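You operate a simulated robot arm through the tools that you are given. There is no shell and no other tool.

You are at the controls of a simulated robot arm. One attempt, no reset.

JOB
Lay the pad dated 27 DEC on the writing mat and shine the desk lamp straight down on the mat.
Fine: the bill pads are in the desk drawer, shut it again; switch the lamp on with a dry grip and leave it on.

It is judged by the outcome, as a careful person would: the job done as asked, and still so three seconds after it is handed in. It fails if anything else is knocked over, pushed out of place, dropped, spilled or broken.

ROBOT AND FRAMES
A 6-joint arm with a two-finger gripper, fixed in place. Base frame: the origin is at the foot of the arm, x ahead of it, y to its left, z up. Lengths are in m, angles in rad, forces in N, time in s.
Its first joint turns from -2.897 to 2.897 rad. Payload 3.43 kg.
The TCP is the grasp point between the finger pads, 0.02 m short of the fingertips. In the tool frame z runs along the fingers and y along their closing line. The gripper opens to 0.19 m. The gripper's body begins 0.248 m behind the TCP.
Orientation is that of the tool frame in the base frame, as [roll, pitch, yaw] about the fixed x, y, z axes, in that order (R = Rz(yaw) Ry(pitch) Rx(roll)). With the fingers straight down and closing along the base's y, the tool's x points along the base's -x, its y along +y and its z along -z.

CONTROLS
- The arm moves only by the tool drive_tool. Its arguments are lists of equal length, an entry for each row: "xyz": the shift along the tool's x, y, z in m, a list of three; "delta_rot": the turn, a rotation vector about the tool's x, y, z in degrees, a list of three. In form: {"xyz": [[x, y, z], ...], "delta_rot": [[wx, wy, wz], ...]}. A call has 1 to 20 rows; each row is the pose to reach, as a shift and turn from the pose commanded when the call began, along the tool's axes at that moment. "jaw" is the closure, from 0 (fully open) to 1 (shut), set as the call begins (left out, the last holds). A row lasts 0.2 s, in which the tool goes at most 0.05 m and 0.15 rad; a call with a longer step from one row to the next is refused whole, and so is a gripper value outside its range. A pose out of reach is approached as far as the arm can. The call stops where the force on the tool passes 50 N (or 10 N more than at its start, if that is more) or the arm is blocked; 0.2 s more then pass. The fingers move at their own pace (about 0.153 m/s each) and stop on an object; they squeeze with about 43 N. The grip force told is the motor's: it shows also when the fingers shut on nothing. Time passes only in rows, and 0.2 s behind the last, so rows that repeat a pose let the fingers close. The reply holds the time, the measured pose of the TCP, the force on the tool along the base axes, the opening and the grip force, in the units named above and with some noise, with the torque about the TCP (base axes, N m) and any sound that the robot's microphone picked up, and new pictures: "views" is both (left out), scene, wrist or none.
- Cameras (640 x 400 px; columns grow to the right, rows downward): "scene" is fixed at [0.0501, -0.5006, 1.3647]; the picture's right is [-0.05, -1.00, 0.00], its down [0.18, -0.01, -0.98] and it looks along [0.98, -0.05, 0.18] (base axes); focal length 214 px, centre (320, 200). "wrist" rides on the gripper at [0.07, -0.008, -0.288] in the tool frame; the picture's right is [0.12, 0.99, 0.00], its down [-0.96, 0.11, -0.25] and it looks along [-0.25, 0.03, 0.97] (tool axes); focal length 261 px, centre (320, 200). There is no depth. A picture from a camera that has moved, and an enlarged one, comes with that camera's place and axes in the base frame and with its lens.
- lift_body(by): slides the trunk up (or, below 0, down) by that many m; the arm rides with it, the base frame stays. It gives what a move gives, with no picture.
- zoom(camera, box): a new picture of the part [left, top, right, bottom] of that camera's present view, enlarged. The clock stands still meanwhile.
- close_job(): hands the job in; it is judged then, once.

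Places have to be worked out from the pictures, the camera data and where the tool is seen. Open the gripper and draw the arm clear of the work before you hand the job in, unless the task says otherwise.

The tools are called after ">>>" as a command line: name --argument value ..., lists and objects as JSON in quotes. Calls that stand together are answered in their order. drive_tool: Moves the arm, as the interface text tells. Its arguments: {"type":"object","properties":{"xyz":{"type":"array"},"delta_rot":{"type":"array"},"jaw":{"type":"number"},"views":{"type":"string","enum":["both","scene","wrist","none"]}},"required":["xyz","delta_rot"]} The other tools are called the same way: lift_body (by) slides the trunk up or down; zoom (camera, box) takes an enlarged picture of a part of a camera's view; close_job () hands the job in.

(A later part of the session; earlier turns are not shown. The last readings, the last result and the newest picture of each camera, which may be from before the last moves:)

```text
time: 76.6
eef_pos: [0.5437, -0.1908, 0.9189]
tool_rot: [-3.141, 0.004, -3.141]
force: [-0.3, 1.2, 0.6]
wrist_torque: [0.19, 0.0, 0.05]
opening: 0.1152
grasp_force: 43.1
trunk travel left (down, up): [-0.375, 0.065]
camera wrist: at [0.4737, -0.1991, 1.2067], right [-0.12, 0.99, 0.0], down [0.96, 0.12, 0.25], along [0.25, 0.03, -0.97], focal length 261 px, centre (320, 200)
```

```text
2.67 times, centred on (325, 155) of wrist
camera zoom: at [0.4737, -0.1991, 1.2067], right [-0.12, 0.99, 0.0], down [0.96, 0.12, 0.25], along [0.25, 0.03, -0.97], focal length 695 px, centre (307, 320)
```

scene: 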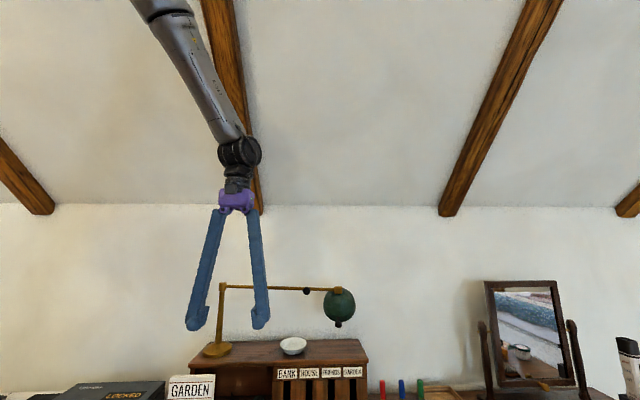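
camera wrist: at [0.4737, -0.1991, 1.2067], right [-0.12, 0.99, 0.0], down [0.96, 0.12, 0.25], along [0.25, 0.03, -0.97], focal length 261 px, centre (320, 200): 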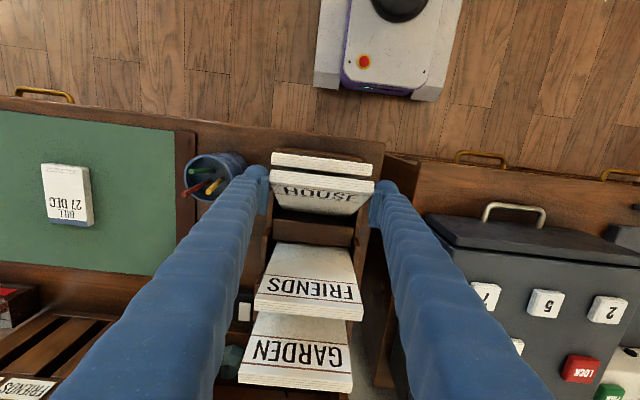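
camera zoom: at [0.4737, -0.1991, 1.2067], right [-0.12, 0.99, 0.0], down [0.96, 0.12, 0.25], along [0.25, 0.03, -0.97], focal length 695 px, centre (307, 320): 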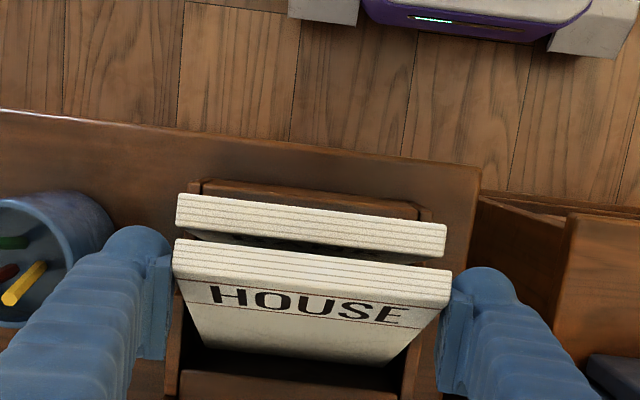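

HOUSE is held. Raising it upright in the same manner, first half of the arc.

>>> drive_tool --xyz '[[0, 0, -0.004], [-0.005, 0, -0.0068], [-0.0098, 0, -0.0097], [-0.015, 0, -0.012], [-0.0201, 0, -0.0142], [-0.0253, 0, -0.0158]]' --delta_rot '[[0, 0, 0], [0, 2.8, 0], [0, 5.6, 0], [0, 8.4, 0], [0, 11.2, 0], [0, 14, 0]]' --views "wrist"

>>> zoom --camera "wrist" --box '[230, 80, 420, 260]'

```text
time: 78.0
eef_pos: [0.5676, -0.1909, 0.933]
tool_rot: [3.14, -0.244, 3.141]
force: [0.4, 0.0, -1.2]
wrist_torque: [0.04, -0.3, 0.12]
opening: 0.1148
grasp_force: 42.8
trunk travel left (down, up): [-0.375, 0.065]
camera wrist: at [0.5708, -0.1982, 1.2299], right [-0.12, 0.99, 0.03], down [0.99, 0.12, 0.01], along [0.0, 0.03, -1.0], focal length 261 px, centre (320, 200)
```

wrist: 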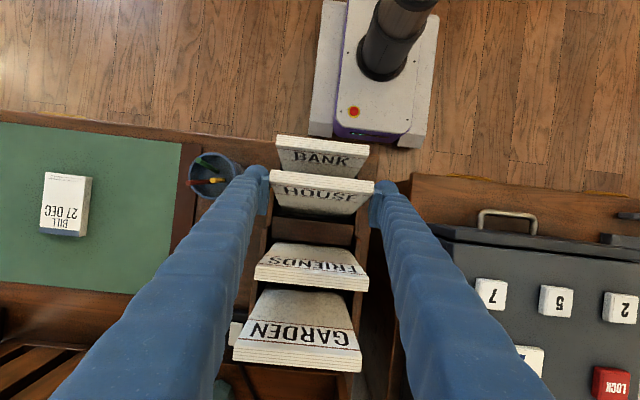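

```text
2.22 times, centred on (325, 170) of wrist
camera zoom: at [0.5708, -0.1982, 1.2299], right [-0.12, 0.99, 0.03], down [0.99, 0.12, 0.01], along [0.0, 0.03, -1.0], focal length 579 px, centre (309, 267)
```

zoom: 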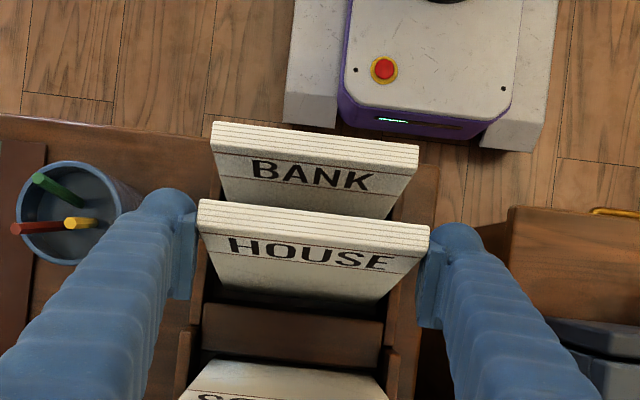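

Half way (≈14° left). Completing the arc to vertical.

>>> drive_tool --xyz '[[-0.0043, 0, -0.0018], [-0.0086, 0, -0.0036], [-0.0128, 0, -0.0054], [-0.017, 0, -0.0072], [-0.0213, 0, -0.009], [-0.0255, 0, -0.0107], [-0.0255, 0, -0.0107]]' --delta_rot '[[0, 2.3, 0], [0, 4.6, 0], [0, 7, 0], [0, 9.3, 0], [0, 11.6, 0], [0, 14, 0], [0, 14, 0]]' --views "wrist"

>>> zoom --camera "wrist" --box '[230, 80, 420, 260]'

```text
time: 79.6
eef_pos: [0.596, -0.1884, 0.9391]
tool_rot: [-3.141, -0.486, -3.14]
force: [4.0, 0.2, 0.6]
wrist_torque: [0.05, -0.54, -0.1]
opening: 0.1149
grasp_force: 43.4
trunk travel left (down, up): [-0.375, 0.065]
camera wrist: at [0.6698, -0.1976, 1.2254], right [-0.11, 0.99, 0.06], down [0.97, 0.12, -0.23], along [-0.24, 0.03, -0.97], focal length 261 px, centre (320, 200)
```

wrist: 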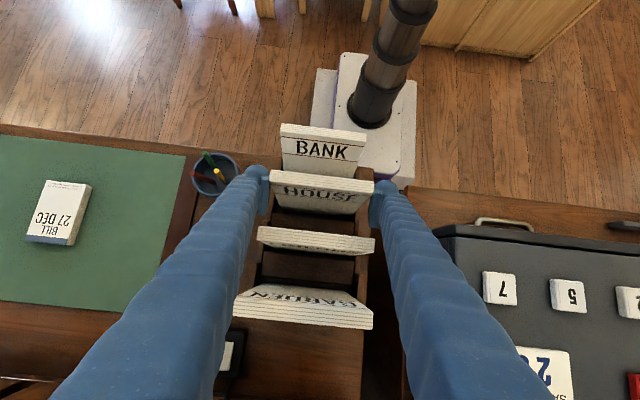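

```text
2.22 times, centred on (325, 170) of wrist
camera zoom: at [0.6698, -0.1976, 1.2254], right [-0.11, 0.99, 0.06], down [0.97, 0.12, -0.23], along [-0.24, 0.03, -0.97], focal length 579 px, centre (309, 267)
```

zoom: 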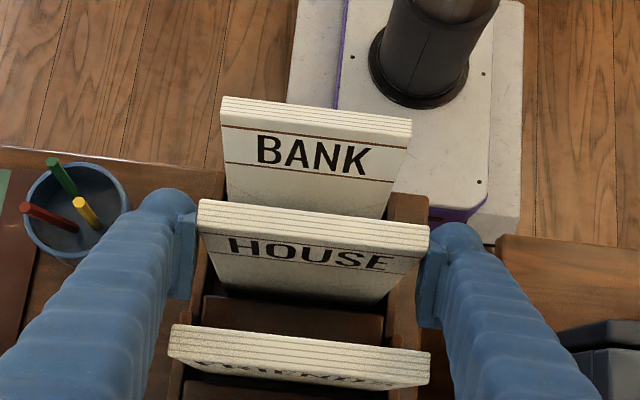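

HOUSE is vertical; a 4 N push at its base says it touches the front divider, so I shift it 7 mm back (+x), then lower to seat.

>>> drive_tool --xyz '[[-0.003, 0, -0.0016], [-0.0062, 0, -0.0033], [-0.0076, 0, -0.0007], [-0.009, 0, 0.002], [-0.009, 0, 0.002]]' --delta_rot '[[0, 0, 0], [0, 0, 0], [0, 0, 0], [0, 0, 0], [0, 0, 0]]' --views "none"

```text
time: 80.8
eef_pos: [0.6033, -0.1909, 0.932]
tool_rot: [-3.141, -0.486, 3.142]
force: [-0.7, -0.4, -1.2]
wrist_torque: [-0.01, -0.01, 0.0]
opening: 0.1148
grasp_force: 43.4
trunk travel left (down, up): [-0.375, 0.065]
```

>>> drive_tool --xyz '[[-0.0009, 0, 0.0018], [-0.0018, 0, 0.0036], [-0.0026, 0, 0.0052]]' --delta_rot '[[0, 0, 0], [0, 0, 0], [0, 0, 0]]' --views "none"

```text
time: 81.6
eef_pos: [0.6035, -0.1894, 0.926]
tool_rot: [-3.14, -0.487, -3.14]
force: [0.4, -0.2, 10.6]
wrist_torque: [0.75, -0.05, -0.08]
opening: 0.115
grasp_force: 43.6
trunk travel left (down, up): [-0.375, 0.065]
```

Seated lightly (10.6 N at z≈0.926). Opening the fingers.

>>> drive_tool --xyz '[[0, 0, 0], [0, 0, 0], [0, 0, 0], [0, 0, 0]]' --delta_rot '[[0, 0, 0], [0, 0, 0], [0, 0, 0], [0, 0, 0]]' --jaw 0.3 --views "wrist"

>>> zoom --camera "wrist" --box '[230, 80, 420, 260]'

```text
time: 82.6
eef_pos: [0.6031, -0.1884, 0.9263]
tool_rot: [-3.142, -0.488, -3.141]
force: [0.5, 0.8, 0.2]
wrist_torque: [-0.02, -0.01, -0.01]
opening: 0.1329
grasp_force: 0.1
trunk travel left (down, up): [-0.375, 0.065]
camera wrist: at [0.6769, -0.1979, 1.2126], right [-0.11, 0.99, 0.06], down [0.97, 0.12, -0.23], along [-0.24, 0.03, -0.97], focal length 261 px, centre (320, 200)
```

wrist: 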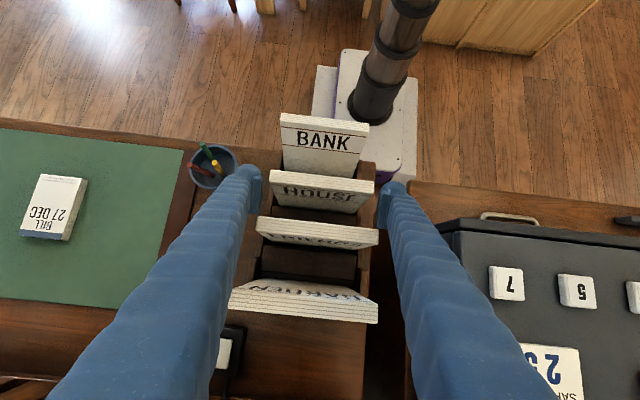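

```text
2.22 times, centred on (325, 170) of wrist
camera zoom: at [0.6769, -0.1979, 1.2126], right [-0.11, 0.99, 0.06], down [0.97, 0.12, -0.23], along [-0.24, 0.03, -0.97], focal length 579 px, centre (309, 267)
```

zoom: 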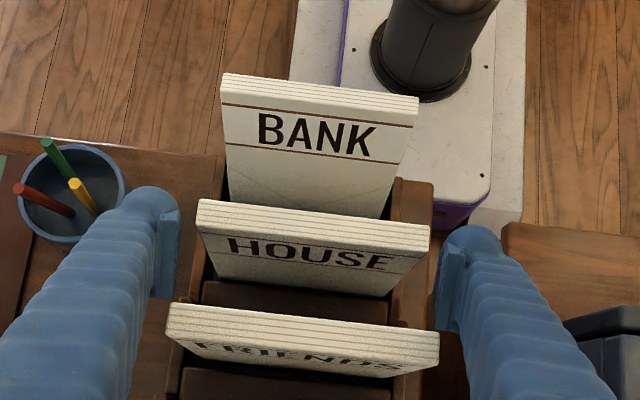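

HOUSE stands upright too. Rising straight up, then on to BANK, which leans about 13°.

>>> drive_tool --xyz '[[0, 0, 0], [0.0093, 0, -0.0177], [0.0234, 0, -0.0442], [0.042, 0, -0.0796], [0.06, 0, -0.114], [0.0654, 0, -0.1238]]' --delta_rot '[[0, 0, 0], [0, 0, 0], [0, 0, 0], [0, 0, 0], [0, 0, 0], [0, 0, 0]]' --jaw 0.25 --views "none"

>>> drive_tool --xyz '[[0.0197, 0, 0.0104], [0.0394, 0, 0.0208], [0.059, 0, 0.0312], [0.0787, 0, 0.0416], [0.0787, 0, 0.0416]]' --delta_rot '[[0, -7, 0], [0, -14, 0], [0, -21, 0], [0, -27.9, 0], [0, -27.9, 0]]' --views "wrist"

>>> zoom --camera "wrist" --box '[260, 120, 400, 220]'

>>> zoom --camera "wrist" --box '[260, 160, 400, 290]'

```text
time: 84.0
eef_pos: [0.6025, -0.1884, 1.0641]
tool_rot: [3.141, -0.488, 3.141]
force: [0.5, -0.9, -0.9]
wrist_torque: [0.02, 0.01, -0.01]
opening: 0.1426
grasp_force: 0.1
trunk travel left (down, up): [-0.375, 0.065]
```

```text
time: 85.2
eef_pos: [0.5131, -0.1897, 1.0656]
tool_rot: [3.141, 0.001, -3.141]
force: [0.1, -0.3, 0.4]
wrist_torque: [0.05, 0.05, 0.01]
opening: 0.1426
grasp_force: 0.1
trunk travel left (down, up): [-0.375, 0.065]
camera wrist: at [0.4442, -0.1978, 1.3526], right [-0.12, 0.99, 0.0], down [0.96, 0.12, 0.25], along [0.25, 0.03, -0.97], focal length 261 px, centre (320, 200)
```

wrist: 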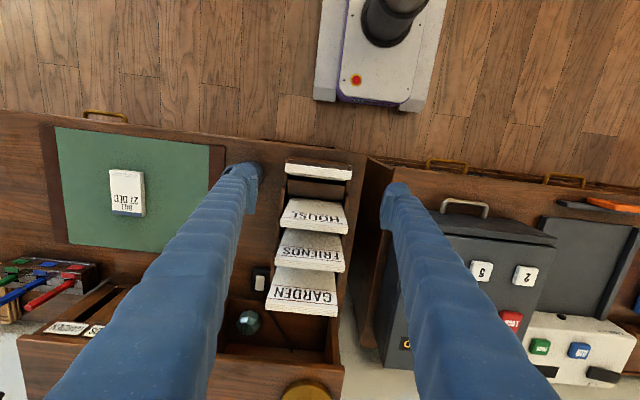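

```text
4.00 times, centred on (330, 170) of wrist
camera zoom: at [0.4442, -0.1978, 1.3526], right [-0.12, 0.99, 0.0], down [0.96, 0.12, 0.25], along [0.25, 0.03, -0.97], focal length 1043 px, centre (280, 320)
```

zoom: 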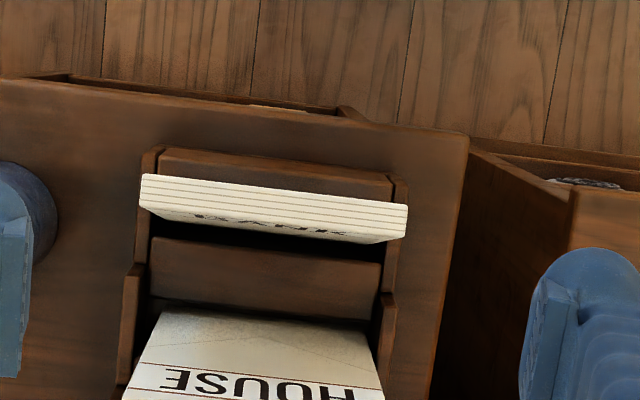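

```text
3.08 times, centred on (330, 225) of wrist
camera zoom: at [0.4442, -0.1978, 1.3526], right [-0.12, 0.99, 0.0], down [0.96, 0.12, 0.25], along [0.25, 0.03, -0.97], focal length 802 px, centre (289, 123)
```

zoom: 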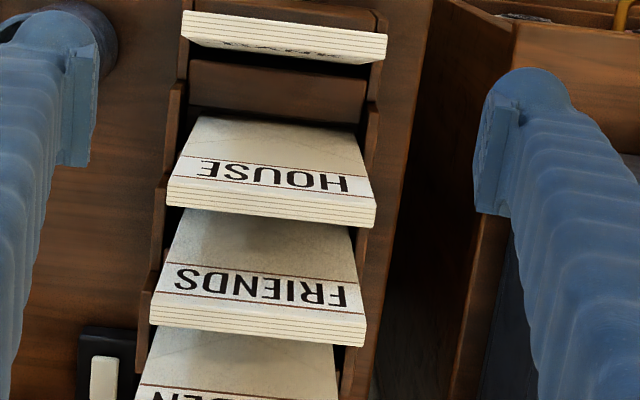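

HOUSE, FRIENDS and GARDEN now stand in an even row; only BANK leans. I descend astride BANK to z≈0.905.

>>> drive_tool --xyz '[[0, -0.001, 0.04], [0, -0.002, 0.08], [0, -0.002, 0.12], [0, -0.002, 0.15], [0, -0.002, 0.1606], [0, -0.002, 0.1606]]' --delta_rot '[[0, 0, 0], [0, 0, 0], [0, 0, 0], [0, 0, 0], [0, 0, 0], [0, 0, 0]]' --jaw 0.29 --views "wrist"

>>> zoom --camera "wrist" --box '[230, 100, 420, 250]'

```text
time: 86.6
eef_pos: [0.5142, -0.1915, 0.9051]
tool_rot: [3.141, 0.001, -3.141]
force: [-0.6, -0.1, -0.5]
wrist_torque: [0.01, -0.03, 0.0]
opening: 0.1348
grasp_force: 0.1
trunk travel left (down, up): [-0.375, 0.065]
camera wrist: at [0.4443, -0.2001, 1.1921], right [-0.12, 0.99, 0.0], down [0.96, 0.12, 0.25], along [0.25, 0.03, -0.97], focal length 261 px, centre (320, 200)
```

wrist: 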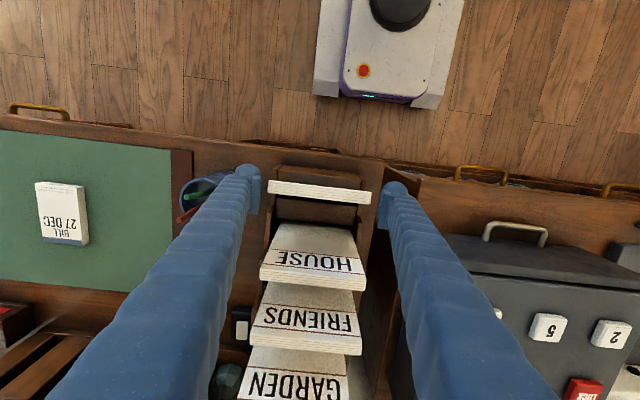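

```text
2.67 times, centred on (325, 175) of wrist
camera zoom: at [0.4443, -0.2001, 1.1921], right [-0.12, 0.99, 0.0], down [0.96, 0.12, 0.25], along [0.25, 0.03, -0.97], focal length 695 px, centre (307, 267)
```

zoom: 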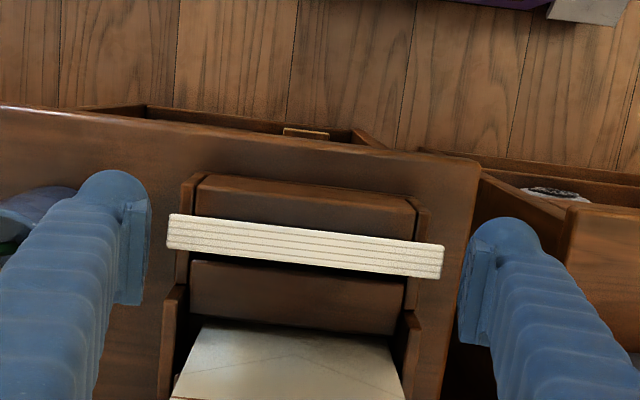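

BANK is seen exactly edge-on from here, confirming a lean of about 12.7°. Closing on its ends.

>>> drive_tool --xyz '[[0, 0, 0], [0, 0, 0], [0, 0, 0]]' --delta_rot '[[0, 0, 0], [0, 0, 0], [0, 0, 0]]' --jaw 0.47 --views "none"

>>> drive_tool --xyz '[[0, 0, -0.004], [-0.0043, 0, -0.0058], [-0.0086, 0, -0.0074], [-0.0132, 0, -0.0082], [-0.0177, 0, -0.0088], [-0.0222, 0, -0.009], [-0.0266, 0, -0.0092]]' --delta_rot '[[0, 0, 0], [0, 2.2, 0], [0, 4.4, 0], [0, 6.5, 0], [0, 8.6, 0], [0, 10.7, 0], [0, 12.7, 0]]' --views "wrist"

>>> zoom --camera "wrist" --box '[230, 100, 420, 250]'

```text
time: 87.4
eef_pos: [0.5138, -0.1922, 0.9055]
tool_rot: [3.141, -0.001, -3.141]
force: [0.9, -0.2, 0.1]
wrist_torque: [0.08, -0.06, 0.02]
opening: 0.1142
grasp_force: 43.0
trunk travel left (down, up): [-0.375, 0.065]
```

```text
time: 89.0
eef_pos: [0.541, -0.1919, 0.9145]
tool_rot: [3.141, -0.22, -3.141]
force: [0.6, -0.2, -1.0]
wrist_torque: [0.01, 0.0, 0.04]
opening: 0.1146
grasp_force: 42.8
trunk travel left (down, up): [-0.375, 0.065]
camera wrist: at [0.5372, -0.2006, 1.2104], right [-0.12, 0.99, 0.03], down [0.99, 0.12, 0.03], along [0.03, 0.03, -1.0], focal length 261 px, centre (320, 200)
```

wrist: 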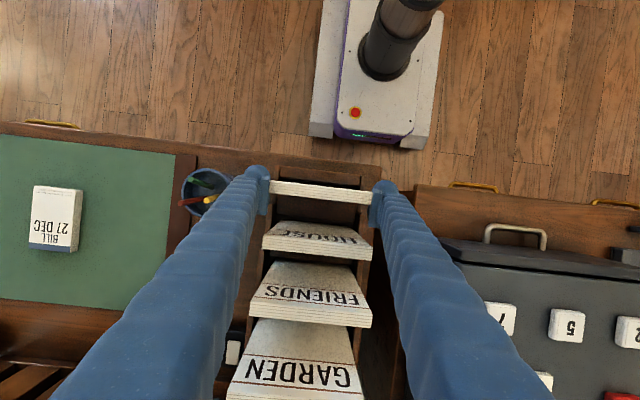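

```text
2.67 times, centred on (325, 175) of wrist
camera zoom: at [0.5372, -0.2006, 1.2104], right [-0.12, 0.99, 0.03], down [0.99, 0.12, 0.03], along [0.03, 0.03, -1.0], focal length 695 px, centre (307, 267)
```

zoom: 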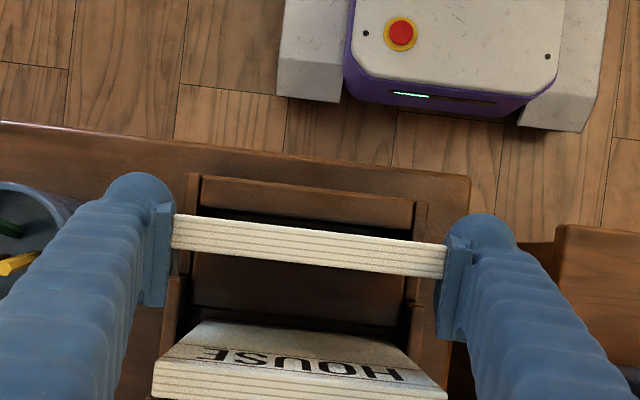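

BANK is vertical. Lowering in small steps to seat it.

>>> drive_tool --xyz '[[-0.0005, 0, 0.002], [-0.0009, 0, 0.0039], [-0.0012, 0, 0.0054]]' --delta_rot '[[0, 0, 0], [0, 0, 0], [0, 0, 0]]' --views "none"

```text
time: 89.8
eef_pos: [0.5414, -0.1919, 0.9088]
tool_rot: [-3.14, -0.221, -3.141]
force: [0.2, -1.1, -0.5]
wrist_torque: [-0.05, -0.01, -0.02]
opening: 0.1144
grasp_force: 42.9
trunk travel left (down, up): [-0.375, 0.065]
```

>>> drive_tool --xyz '[[-0.0004, 0, 0.0018], [-0.0008, 0, 0.0036]]' --delta_rot '[[0, 0, 0], [0, 0, 0]]' --views "none"

```text
time: 90.4
eef_pos: [0.5413, -0.1926, 0.9064]
tool_rot: [-3.141, -0.222, -3.141]
force: [-0.5, 0.0, 0.6]
wrist_torque: [0.08, 0.02, 0.01]
opening: 0.1143
grasp_force: 42.7
trunk travel left (down, up): [-0.375, 0.065]
```

>>> drive_tool --xyz '[[-0.0004, 0, 0.0018], [-0.0008, 0, 0.0036]]' --delta_rot '[[0, 0, 0], [0, 0, 0]]' --views "none"

```text
time: 91.1
eef_pos: [0.5409, -0.1924, 0.9041]
tool_rot: [-3.14, -0.223, 3.141]
force: [-3.7, -1.7, 26.7]
wrist_torque: [0.17, 0.56, 0.01]
opening: 0.1144
grasp_force: 43.3
trunk travel left (down, up): [-0.375, 0.065]
stopped in row 2: the force on the tool passed its limit at 51 N (the readings are from after the stop); the commanded pose is now the measured one
```

Seated at z≈0.904. Easing off and opening.

>>> drive_tool --xyz '[[0.0004, 0, -0.002], [0.0004, 0, -0.002]]' --delta_rot '[[0, 0, 0], [0, 0, 0]]' --views "none"

>>> drive_tool --xyz '[[0, 0, 0], [0, 0, 0], [0, 0, 0], [0, 0, 0]]' --delta_rot '[[0, 0, 0], [0, 0, 0], [0, 0, 0], [0, 0, 0]]' --jaw 0.3 --views "wrist"

>>> zoom --camera "wrist" --box '[230, 100, 420, 250]'

```text
time: 91.7
eef_pos: [0.5432, -0.1919, 0.9047]
tool_rot: [-3.139, -0.219, -3.141]
force: [-1.1, 0.3, 0.5]
wrist_torque: [0.14, 0.12, 0.03]
opening: 0.1143
grasp_force: 42.5
trunk travel left (down, up): [-0.375, 0.065]
```

```text
time: 92.7
eef_pos: [0.5418, -0.1928, 0.9054]
tool_rot: [-3.14, -0.22, 3.141]
force: [0.1, 0.2, 0.9]
wrist_torque: [0.08, 0.0, -0.03]
opening: 0.1331
grasp_force: 0.0
trunk travel left (down, up): [-0.375, 0.065]
camera wrist: at [0.5371, -0.2005, 1.2011], right [-0.12, 0.99, 0.02], down [0.99, 0.12, 0.03], along [0.03, 0.03, -1.0], focal length 261 px, centre (320, 200)
```

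wrist: 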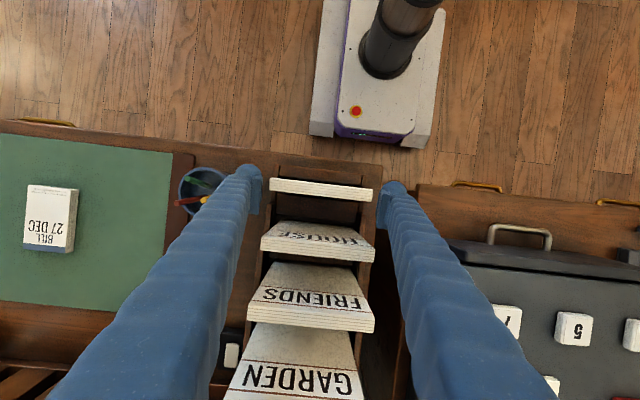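

```text
2.67 times, centred on (325, 175) of wrist
camera zoom: at [0.5371, -0.2005, 1.2011], right [-0.12, 0.99, 0.02], down [0.99, 0.12, 0.03], along [0.03, 0.03, -1.0], focal length 695 px, centre (307, 267)
```

zoom: 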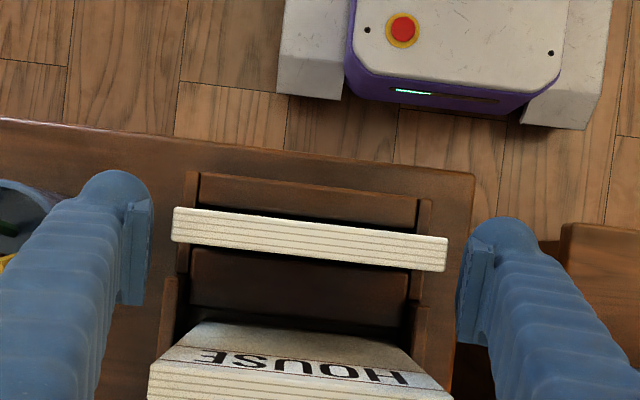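

BANK stands by itself. I rise well clear, bring the tool vertical, and return to the earlier viewpoint to verify all four cards.

>>> drive_tool --xyz '[[0, 0, 0], [0.0044, 0, -0.0195], [0.0131, 0, -0.0586], [0.0218, 0, -0.0976], [0.0305, 0, -0.1366], [0.0392, 0, -0.1757], [0.048, 0, -0.2147], [0.0545, 0, -0.244]]' --delta_rot '[[0, 0, 0], [0, 0, 0], [0, 0, 0], [0, 0, 0], [0, 0, 0], [0, 0, 0], [0, 0, 0], [0, 0, 0]]' --jaw 0.25 --views "none"

>>> drive_tool --xyz '[[0, 0, 0], [0, -0.04, 0], [0, -0.08, 0], [0, -0.12, 0], [0, -0.155, 0]]' --delta_rot '[[0, -6.3, 0], [0, -12.6, 0], [0, -12.6, 0], [0, -12.6, 0], [0, -12.6, 0]]' --views "none"

```text
time: 94.5
eef_pos: [0.5419, -0.1917, 1.1575]
tool_rot: [-3.139, -0.22, -3.142]
force: [-0.4, -0.9, 1.3]
wrist_torque: [-0.03, 0.02, 0.02]
opening: 0.1426
grasp_force: 0.1
trunk travel left (down, up): [-0.375, 0.065]
```

```text
time: 95.7
eef_pos: [0.5416, -0.35, 1.1561]
tool_rot: [-3.139, 0.0, 3.14]
force: [-0.1, 0.7, 0.5]
wrist_torque: [0.14, 0.02, -0.01]
opening: 0.1427
grasp_force: 0.1
trunk travel left (down, up): [-0.375, 0.065]
```

>>> drive_tool --xyz '[[-0.04, 0, 0], [-0.08, 0, 0], [-0.12, 0, 0.01], [-0.148, 0, 0.035], [-0.148, 0, 0.059], [-0.148, 0, 0.059]]' --delta_rot '[[0, 0, 0], [0, 0, 0], [0, 0, 0], [0, 0, 0], [0, 0, 0], [0, 0, 0]]' --jaw 0.2 --views "both"

>>> zoom --camera "wrist" --box '[340, 60, 480, 230]'

>>> zoom --camera "scene" --box '[130, 320, 290, 400]'

```text
time: 97.1
eef_pos: [0.6896, -0.346, 1.0951]
tool_rot: [-3.141, 0.0, -3.141]
force: [-0.5, -0.7, 0.3]
wrist_torque: [0.04, -0.01, -0.01]
opening: 0.1521
grasp_force: 0.0
trunk travel left (down, up): [-0.375, 0.065]
camera wrist: at [0.62, -0.3541, 1.3832], right [-0.12, 0.99, 0.0], down [0.96, 0.12, 0.25], along [0.25, 0.03, -0.97], focal length 261 px, centre (320, 200)
```

scene: 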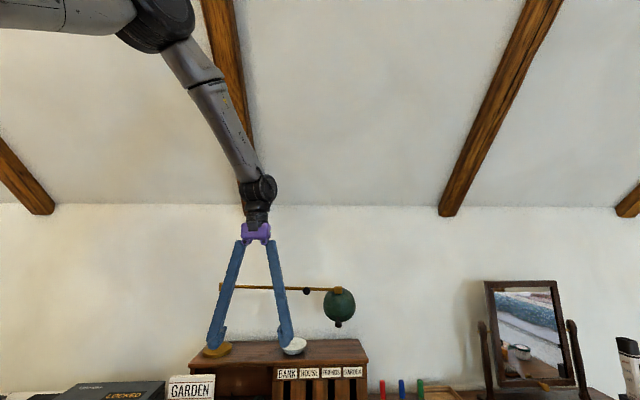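
wrist: 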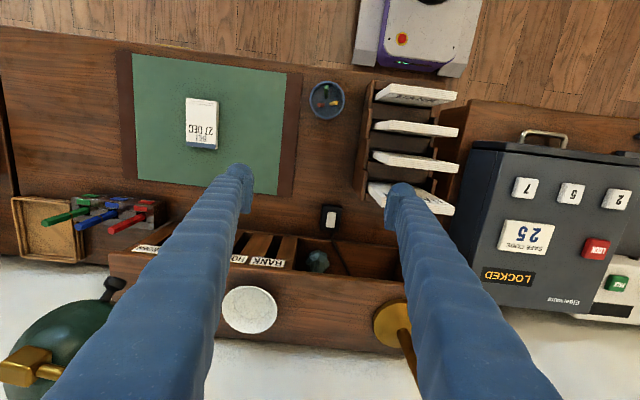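

```text
2.35 times, centred on (410, 145) of wrist
camera zoom: at [0.62, -0.3541, 1.3832], right [-0.12, 0.99, 0.0], down [0.96, 0.12, 0.25], along [0.25, 0.03, -0.97], focal length 613 px, centre (108, 329)
```

zoom: 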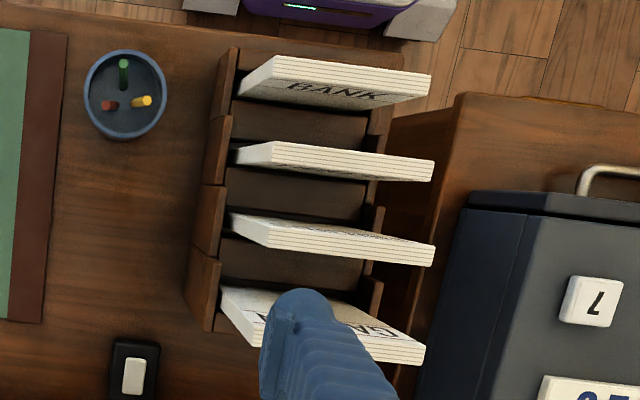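

```text
4.00 times, centred on (210, 360) of scene
camera zoom: at [0.0501, -0.5006, 1.3647], right [-0.05, -1.0, 0.0], down [0.18, -0.01, -0.98], along [0.98, -0.05, 0.18], focal length 858 px, centre (760, -440)
```

zoom: 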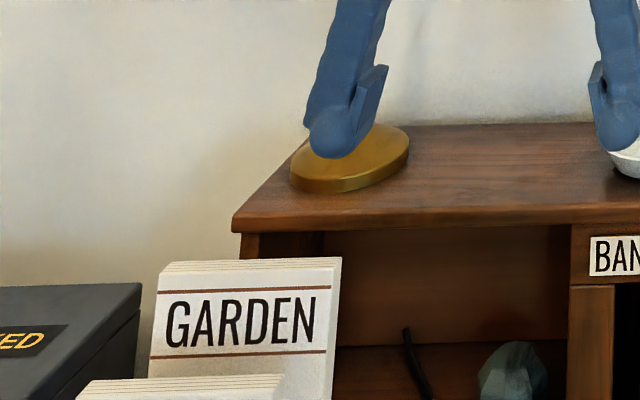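

All four cards match their original appearance from this viewpoint (upright, evenly spaced). Now back to the switch: I'll press just the near end of the key with the closed fingertips, staying vertical and clear of the sorter.

>>> drive_tool --xyz '[[-0.034, 0.0145, 0], [-0.067, 0.029, 0], [-0.1004, 0.0435, 0], [-0.1004, 0.0435, 0.04], [-0.1004, 0.0435, 0.08], [-0.1004, 0.0435, 0.12], [-0.1004, 0.0435, 0.16], [-0.1004, 0.0435, 0.2], [-0.1004, 0.0435, 0.24], [-0.1004, 0.0435, 0.265], [-0.1004, 0.0435, 0.265]]' --delta_rot '[[0, 0, 0], [0, 0, 0], [0, 0, 0], [0, 0, 0], [0, 0, 0], [0, 0, 0], [0, 0, 0], [0, 0, 0], [0, 0, 0], [0, 0, 0], [0, 0, 0]]' --jaw 1 --views "wrist"

>>> zoom --camera "wrist" --box '[270, 150, 380, 250]'

```text
time: 99.5
eef_pos: [0.7906, -0.3031, 0.8299]
tool_rot: [-3.14, 0.0, -3.141]
force: [-0.4, 1.3, 1.2]
wrist_torque: [0.01, 0.01, 0.01]
opening: 0.0001
grasp_force: 34.2
trunk travel left (down, up): [-0.375, 0.065]
camera wrist: at [0.7208, -0.312, 1.1182], right [-0.12, 0.99, 0.0], down [0.96, 0.12, 0.25], along [0.25, 0.03, -0.97], focal length 261 px, centre (320, 200)
```

wrist: 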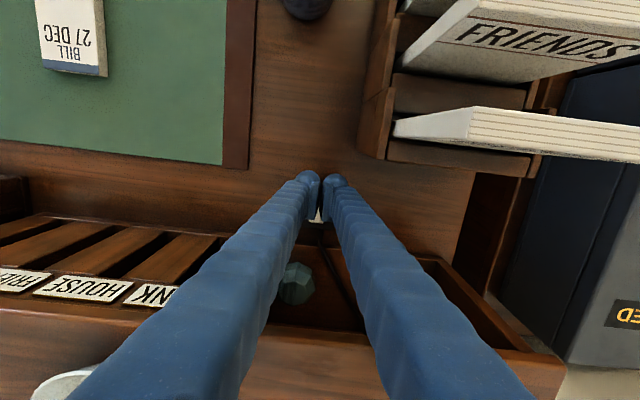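

```text
4.00 times, centred on (325, 200) of wrist
camera zoom: at [0.7208, -0.312, 1.1182], right [-0.12, 0.99, 0.0], down [0.96, 0.12, 0.25], along [0.25, 0.03, -0.97], focal length 1043 px, centre (300, 200)
```

zoom: 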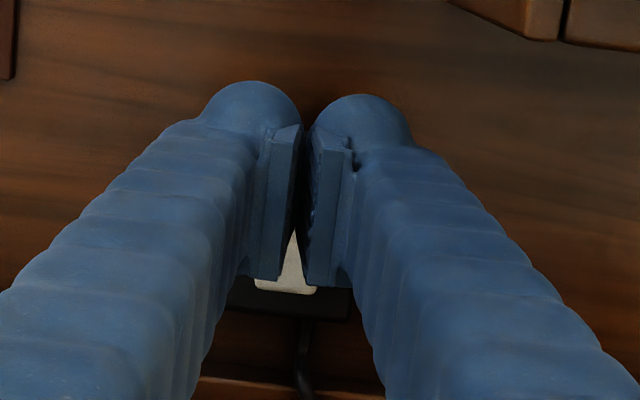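

The fingertips cover only the near end of the key. Pressing down in small steps, listening for a click.

>>> drive_tool --xyz '[[0, 0, 0.015], [0, 0, 0.027], [0, 0, 0.031], [0, 0, 0.034], [0, 0, 0.037]]' --delta_rot '[[0, 0, 0], [0, 0, 0], [0, 0, 0], [0, 0, 0], [0, 0, 0]]' --views "scene"

```text
time: 100.7
eef_pos: [0.7907, -0.3049, 0.7954]
tool_rot: [-3.141, 0.001, 3.141]
force: [-4.5, 1.5, 18.4]
wrist_torque: [0.05, -0.16, 0.01]
opening: 0.0059
grasp_force: 34.0
trunk travel left (down, up): [-0.375, 0.065]
```

scene: 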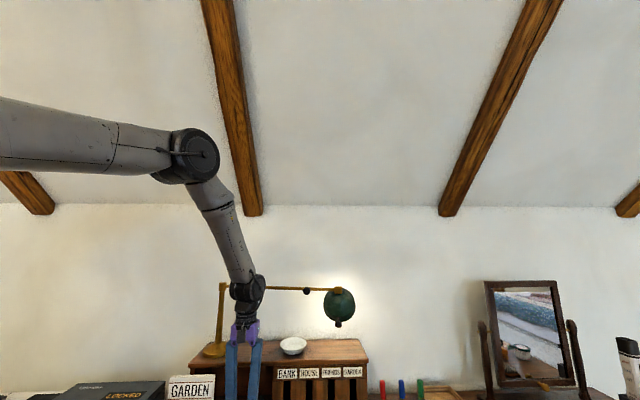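

The wall behind the shade is now lit — the lamp is on. I lift off the switch and verify it stays lit.

>>> drive_tool --xyz '[[0, 0, -0.01], [0, 0, -0.05], [0, 0, -0.09], [0, 0, -0.13], [0, 0, -0.17], [0.02, -0.02, -0.21], [0.05, -0.04, -0.24], [0.08, -0.06, -0.27]]' --delta_rot '[[0, 0, 0], [0, 0, 0], [0, 0, 0], [0, 0, 0], [0, 0, 0], [0, 0, 0], [0, 0, 0], [0, 0, 0]]' --views "both"

>>> zoom --camera "scene" --box '[280, 250, 400, 350]'

```text
time: 102.5
eef_pos: [0.7085, -0.3624, 1.0642]
tool_rot: [-3.14, 0.002, 3.141]
force: [-0.7, 0.5, 0.5]
wrist_torque: [0.02, -0.09, 0.03]
opening: 0.0
grasp_force: 34.0
trunk travel left (down, up): [-0.375, 0.065]
camera wrist: at [0.6379, -0.3703, 1.3524], right [-0.12, 0.99, 0.0], down [0.96, 0.12, 0.25], along [0.25, 0.03, -0.97], focal length 261 px, centre (320, 200)
```

scene: 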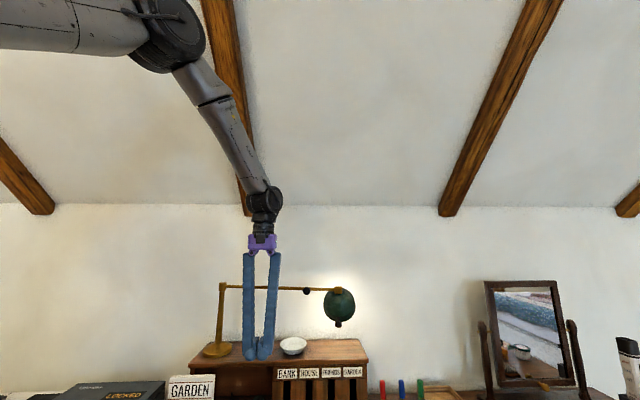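
wrist: 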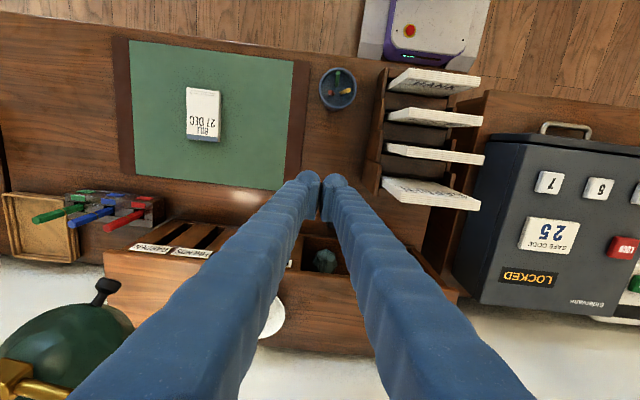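

```text
4.00 times, centred on (340, 300) of scene
camera zoom: at [0.0501, -0.5006, 1.3647], right [-0.05, -1.0, 0.0], down [0.18, -0.01, -0.98], along [0.98, -0.05, 0.18], focal length 858 px, centre (240, -200)
```

zoom: 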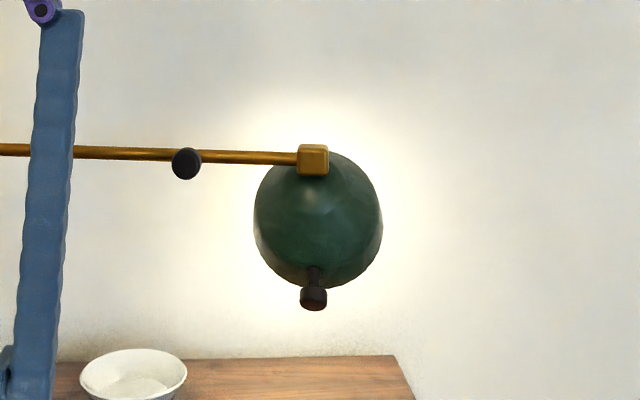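

The lamp is on and stays on; cards are undisturbed. Now for the lamp arm: I'll move to view the lamp head closely before swinging it.

>>> drive_tool --xyz '[[0.02, -0.02, -0.04], [0.04, -0.05, -0.07], [0.05, -0.09, -0.1], [0.06, -0.13, -0.12], [0.07, -0.17, -0.13], [0.08, -0.2, -0.13], [0.08, -0.2, -0.13]]' --delta_rot '[[0, 0, 0], [0, 0, 0], [0, 0, 0], [0, 0, 0], [0, 0, 0], [0, 0, 0], [0, 0, 0]]' --jaw 0 --views "wrist"

>>> zoom --camera "wrist" --box '[240, 250, 420, 400]'

```text
refused: row 3 steps farther than a row can; nothing moved
```

```text
2.67 times, centred on (330, 325) of wrist
camera zoom: at [0.6379, -0.3703, 1.3524], right [-0.12, 0.99, 0.0], down [0.96, 0.12, 0.25], along [0.25, 0.03, -0.97], focal length 695 px, centre (293, -133)
```

zoom: 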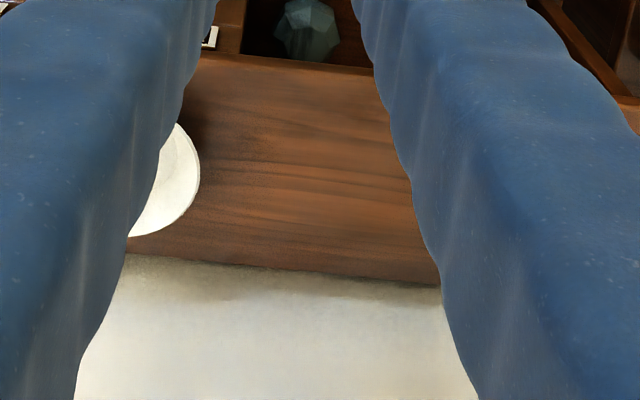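

>>> drive_tool --xyz '[[0.015, -0.02, -0.04], [0.03, -0.045, -0.07], [0.04, -0.075, -0.1], [0.05, -0.11, -0.12], [0.06, -0.15, -0.13], [0.07, -0.18, -0.13], [0.08, -0.2, -0.13], [0.08, -0.2, -0.13]]' --delta_rot '[[0, 0, 0], [0, 0, 0], [0, 0, 0], [0, 0, 0], [0, 0, 0], [0, 0, 0], [0, 0, 0], [0, 0, 0]]' --jaw 0 --views "wrist"

>>> zoom --camera "wrist" --box '[240, 250, 420, 400]'

```text
time: 104.3
eef_pos: [0.6316, -0.5643, 1.1951]
tool_rot: [-3.139, 0.001, -3.139]
force: [-0.3, 0.0, -0.7]
wrist_torque: [0.01, 0.04, 0.02]
opening: 0.1899
grasp_force: 0.1
trunk travel left (down, up): [-0.375, 0.065]
camera wrist: at [0.5618, -0.573, 1.4826], right [-0.12, 0.99, 0.0], down [0.96, 0.12, 0.25], along [0.25, 0.03, -0.97], focal length 261 px, centre (320, 200)
```

wrist: 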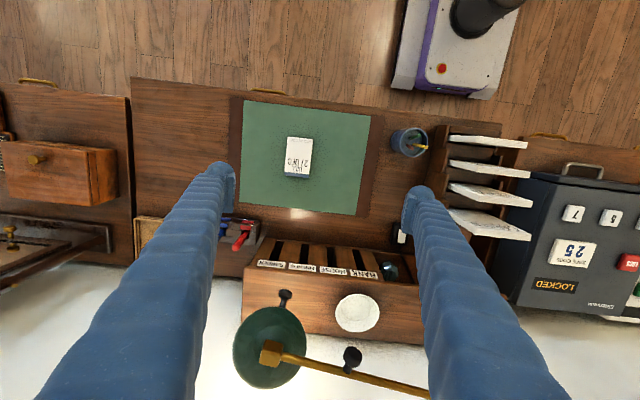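

```text
2.67 times, centred on (330, 325) of wrist
camera zoom: at [0.5618, -0.573, 1.4826], right [-0.12, 0.99, 0.0], down [0.96, 0.12, 0.25], along [0.25, 0.03, -0.97], focal length 695 px, centre (293, -133)
```

zoom: 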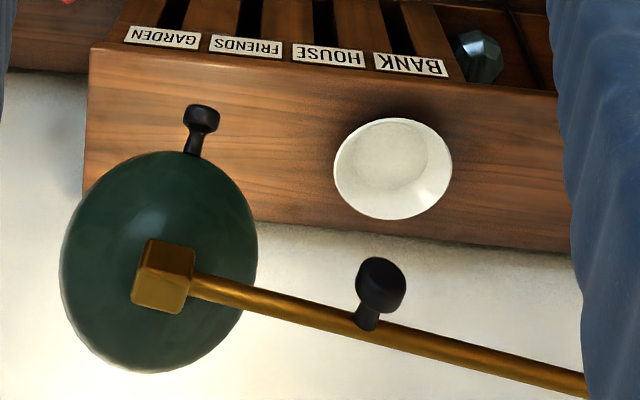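

>>> zoom --camera "wrist" --box '[225, 280, 315, 395]'

>>> zoom --camera "wrist" --box '[310, 320, 440, 400]'

```text
3.48 times, centred on (270, 338) of wrist
camera zoom: at [0.5618, -0.573, 1.4826], right [-0.12, 0.99, 0.0], down [0.96, 0.12, 0.25], along [0.25, 0.03, -0.97], focal length 907 px, centre (494, -278)
```

zoom: 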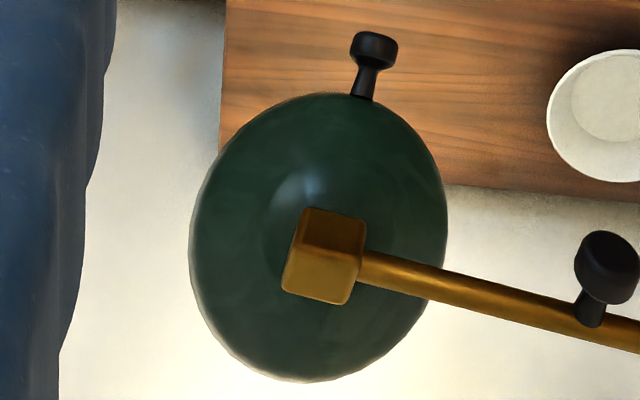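

```text
4.92 times, centred on (375, 360) of wrist
camera zoom: at [0.5618, -0.573, 1.4826], right [-0.12, 0.99, 0.0], down [0.96, 0.12, 0.25], along [0.25, 0.03, -0.97], focal length 1283 px, centre (49, -588)
```

zoom: 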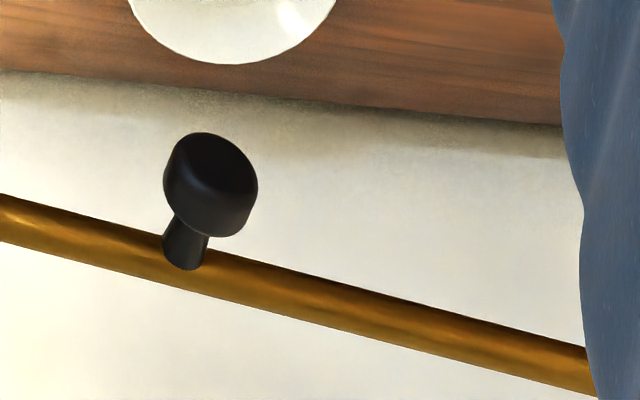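

The shade tilts about 42° toward the wall; its handle head is at (0.842, −0.602, 1.079), pivot at (0.860, −0.606, 1.187), arm bar at z≈1.187. To swing the arm I'll cage the bar loosely between the fingers, so first I turn the tool so its closing line is across the bar, while rising.

>>> drive_tool --xyz '[[0, 0, -0.015], [0, 0, -0.03], [0, 0, -0.045], [0, 0, -0.06], [0, 0, -0.075], [0, 0, -0.09], [0, 0, -0.105], [0, 0, -0.12], [0, 0, -0.135], [0, 0, -0.15], [0, 0, -0.16], [0, 0, -0.165], [0, 0, -0.165], [0, 0, -0.165]]' --delta_rot '[[0, 0, 8], [0, 0, 16], [0, 0, 24], [0, 0, 32], [0, 0, 40], [0, 0, 48], [0, 0, 56], [0, 0, 64], [0, 0, 72], [0, 0, 80], [0, 0, 88], [0, 0, 96], [0, 0, 104], [0, 0, 105]]' --jaw 0.75 --views "both"

```text
time: 107.3
eef_pos: [0.6304, -0.563, 1.3596]
tool_rot: [-3.141, 0.001, 1.307]
force: [0.8, -0.2, 0.1]
wrist_torque: [-0.01, 0.03, -0.02]
opening: 0.0475
grasp_force: 0.0
trunk travel left (down, up): [-0.375, 0.065]
camera wrist: at [0.642, -0.4931, 1.647], right [0.99, -0.14, 0.0], down [-0.14, -0.96, 0.25], along [-0.04, -0.25, -0.97], focal length 261 px, centre (320, 200)
```

scene: 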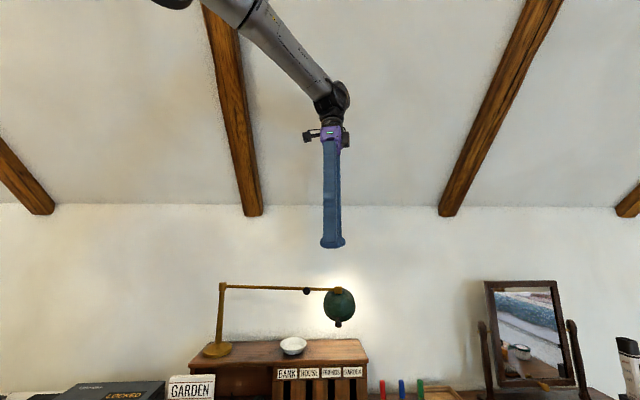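
wrist: 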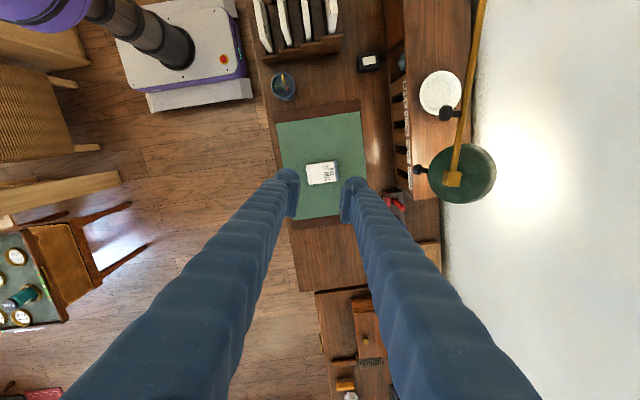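

The turned pose is reachable. This top view also shows the lamp arm well; I'll zoom to refine the bar, knob and post positions.

>>> zoom --camera "wrist" --box '[400, 80, 510, 220]'

>>> zoom --camera "wrist" --box '[400, 0, 540, 90]'

```text
2.86 times, centred on (455, 150) of wrist
camera zoom: at [0.642, -0.4931, 1.647], right [0.99, -0.14, 0.0], down [-0.14, -0.96, 0.25], along [-0.04, -0.25, -0.97], focal length 745 px, centre (-66, 343)
```

zoom: 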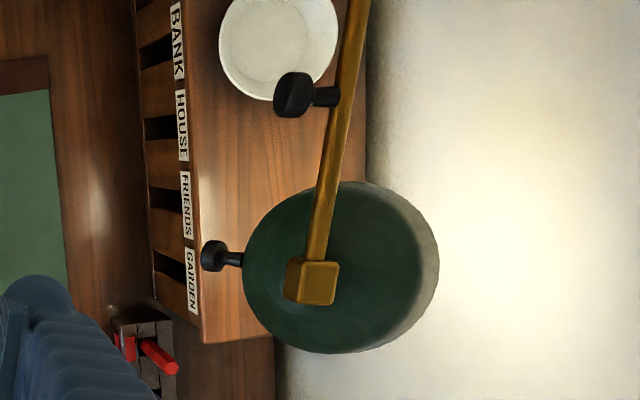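

```text
4.44 times, centred on (470, 45) of wrist
camera zoom: at [0.642, -0.4931, 1.647], right [0.99, -0.14, 0.0], down [-0.14, -0.96, 0.25], along [-0.04, -0.25, -0.97], focal length 1158 px, centre (-347, 889)
```

zoom: 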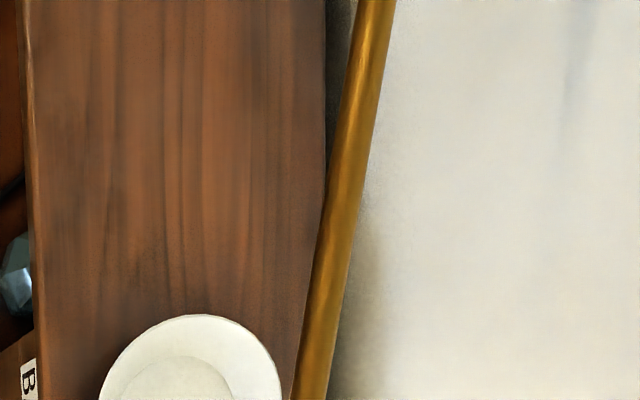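

Refined: post axis P≈(0.965, −0.159), bar angle ≈ −102.5°, and a 45° sloped ceiling starts above the wall, so a vertical tool can't work at the bar. The shade handle is the better grip, taken with the tool leaning back. I turn the tool to ψ≈167.5° first, then lower the trunk for better wrist room.

>>> drive_tool --xyz '[[0, 0, 0], [0, 0, 0], [0, 0, 0], [0, 0, 0], [0, 0, 0], [0, 0, 0], [0, 0, 0], [0, 0, 0], [0, 0, 0], [0, 0, 0], [0, 0, 0], [0, 0, 0]]' --delta_rot '[[0, 0, -8], [0, 0, -16], [0, 0, -24], [0, 0, -32], [0, 0, -40], [0, 0, -48], [0, 0, -56], [0, 0, -64], [0, 0, -72], [0, 0, -80], [0, 0, -88], [0, 0, -92.6]]' --jaw 0.74 --views "none"

>>> lift_body --by -0.15

```text
time: 109.9
eef_pos: [0.6316, -0.5626, 1.3596]
tool_rot: [-3.14, 0.001, 2.928]
force: [0.6, 0.4, 0.0]
wrist_torque: [-0.02, 0.01, 0.01]
opening: 0.0493
grasp_force: 0.0
trunk travel left (down, up): [-0.375, 0.065]
```

```text
time: 111.7
eef_pos: [0.6309, -0.5644, 1.2111]
tool_rot: [-3.14, 0.0, 2.923]
force: [0.0, -0.3, 0.0]
wrist_torque: [-0.02, 0.0, 0.0]
opening: 0.0493
grasp_force: 0.1
trunk travel left (down, up): [-0.225, 0.215]
```

Trunk lowered 0.15 without trouble. Lowering another 0.13 m.

>>> lift_body --by -0.13

>>> drive_tool --xyz '[[0, 0, 0], [0, 0, 0], [0, 0, 0], [0, 0, 0], [0, 0, 0]]' --delta_rot '[[0, -7, 0], [0, -14, 0], [0, -21, 0], [0, -28, 0], [0, -35, 0]]' --views "both"

```text
time: 113.3
eef_pos: [0.6318, -0.5629, 1.0802]
tool_rot: [-3.139, 0.0, 2.925]
force: [0.1, 0.5, 0.2]
wrist_torque: [-0.03, 0.02, -0.03]
opening: 0.0492
grasp_force: 0.0
trunk travel left (down, up): [-0.095, 0.345]
```

```text
time: 114.5
eef_pos: [0.6285, -0.5644, 1.0784]
tool_rot: [-3.141, 0.612, 2.924]
force: [-0.4, -0.7, 0.1]
wrist_torque: [0.01, 0.02, 0.05]
opening: 0.0494
grasp_force: 0.0
trunk travel left (down, up): [-0.095, 0.345]
camera wrist: at [0.4112, -0.5234, 1.2742], right [0.12, 0.99, -0.07], down [0.65, -0.03, 0.76], along [0.75, -0.14, -0.65], focal length 261 px, centre (320, 200)
```

scene: 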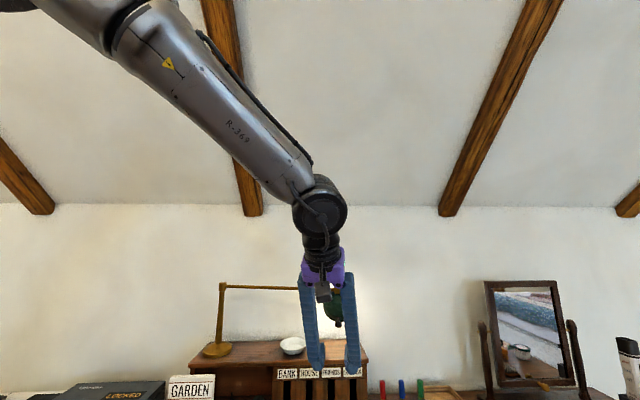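
wrist: 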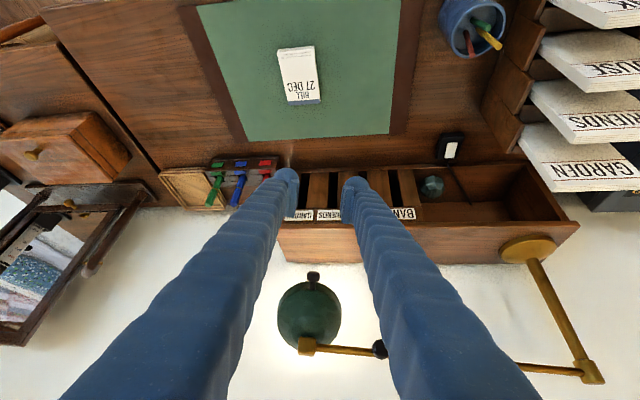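

The lean of 35° works. This view shows lamp, post and handle; zooming to refine them.

>>> zoom --camera "wrist" --box '[265, 255, 395, 370]'

>>> zoom --camera "wrist" --box '[490, 220, 620, 400]'

```text
3.48 times, centred on (330, 312) of wrist
camera zoom: at [0.4112, -0.5234, 1.2742], right [0.12, 0.99, -0.07], down [0.65, -0.03, 0.76], along [0.75, -0.14, -0.65], focal length 907 px, centre (285, -191)
```

zoom: 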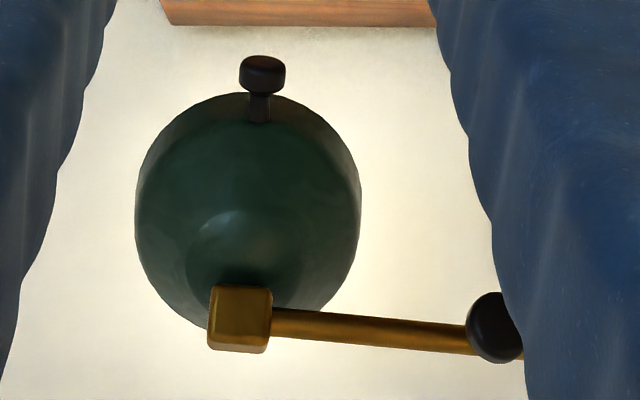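

```text
2.22 times, centred on (555, 310) of wrist
camera zoom: at [0.4112, -0.5234, 1.2742], right [0.12, 0.99, -0.07], down [0.65, -0.03, 0.76], along [0.75, -0.14, -0.65], focal length 579 px, centre (-202, -44)
```

zoom: 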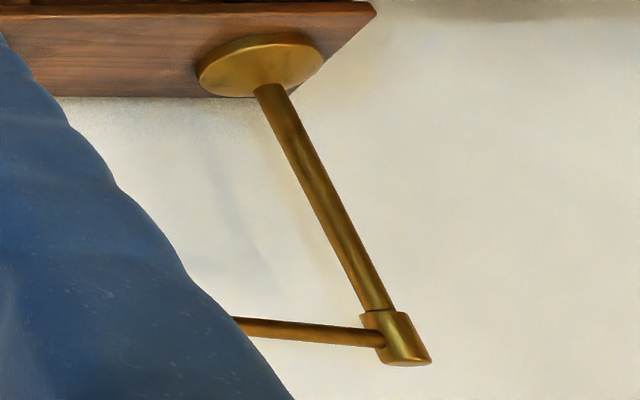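

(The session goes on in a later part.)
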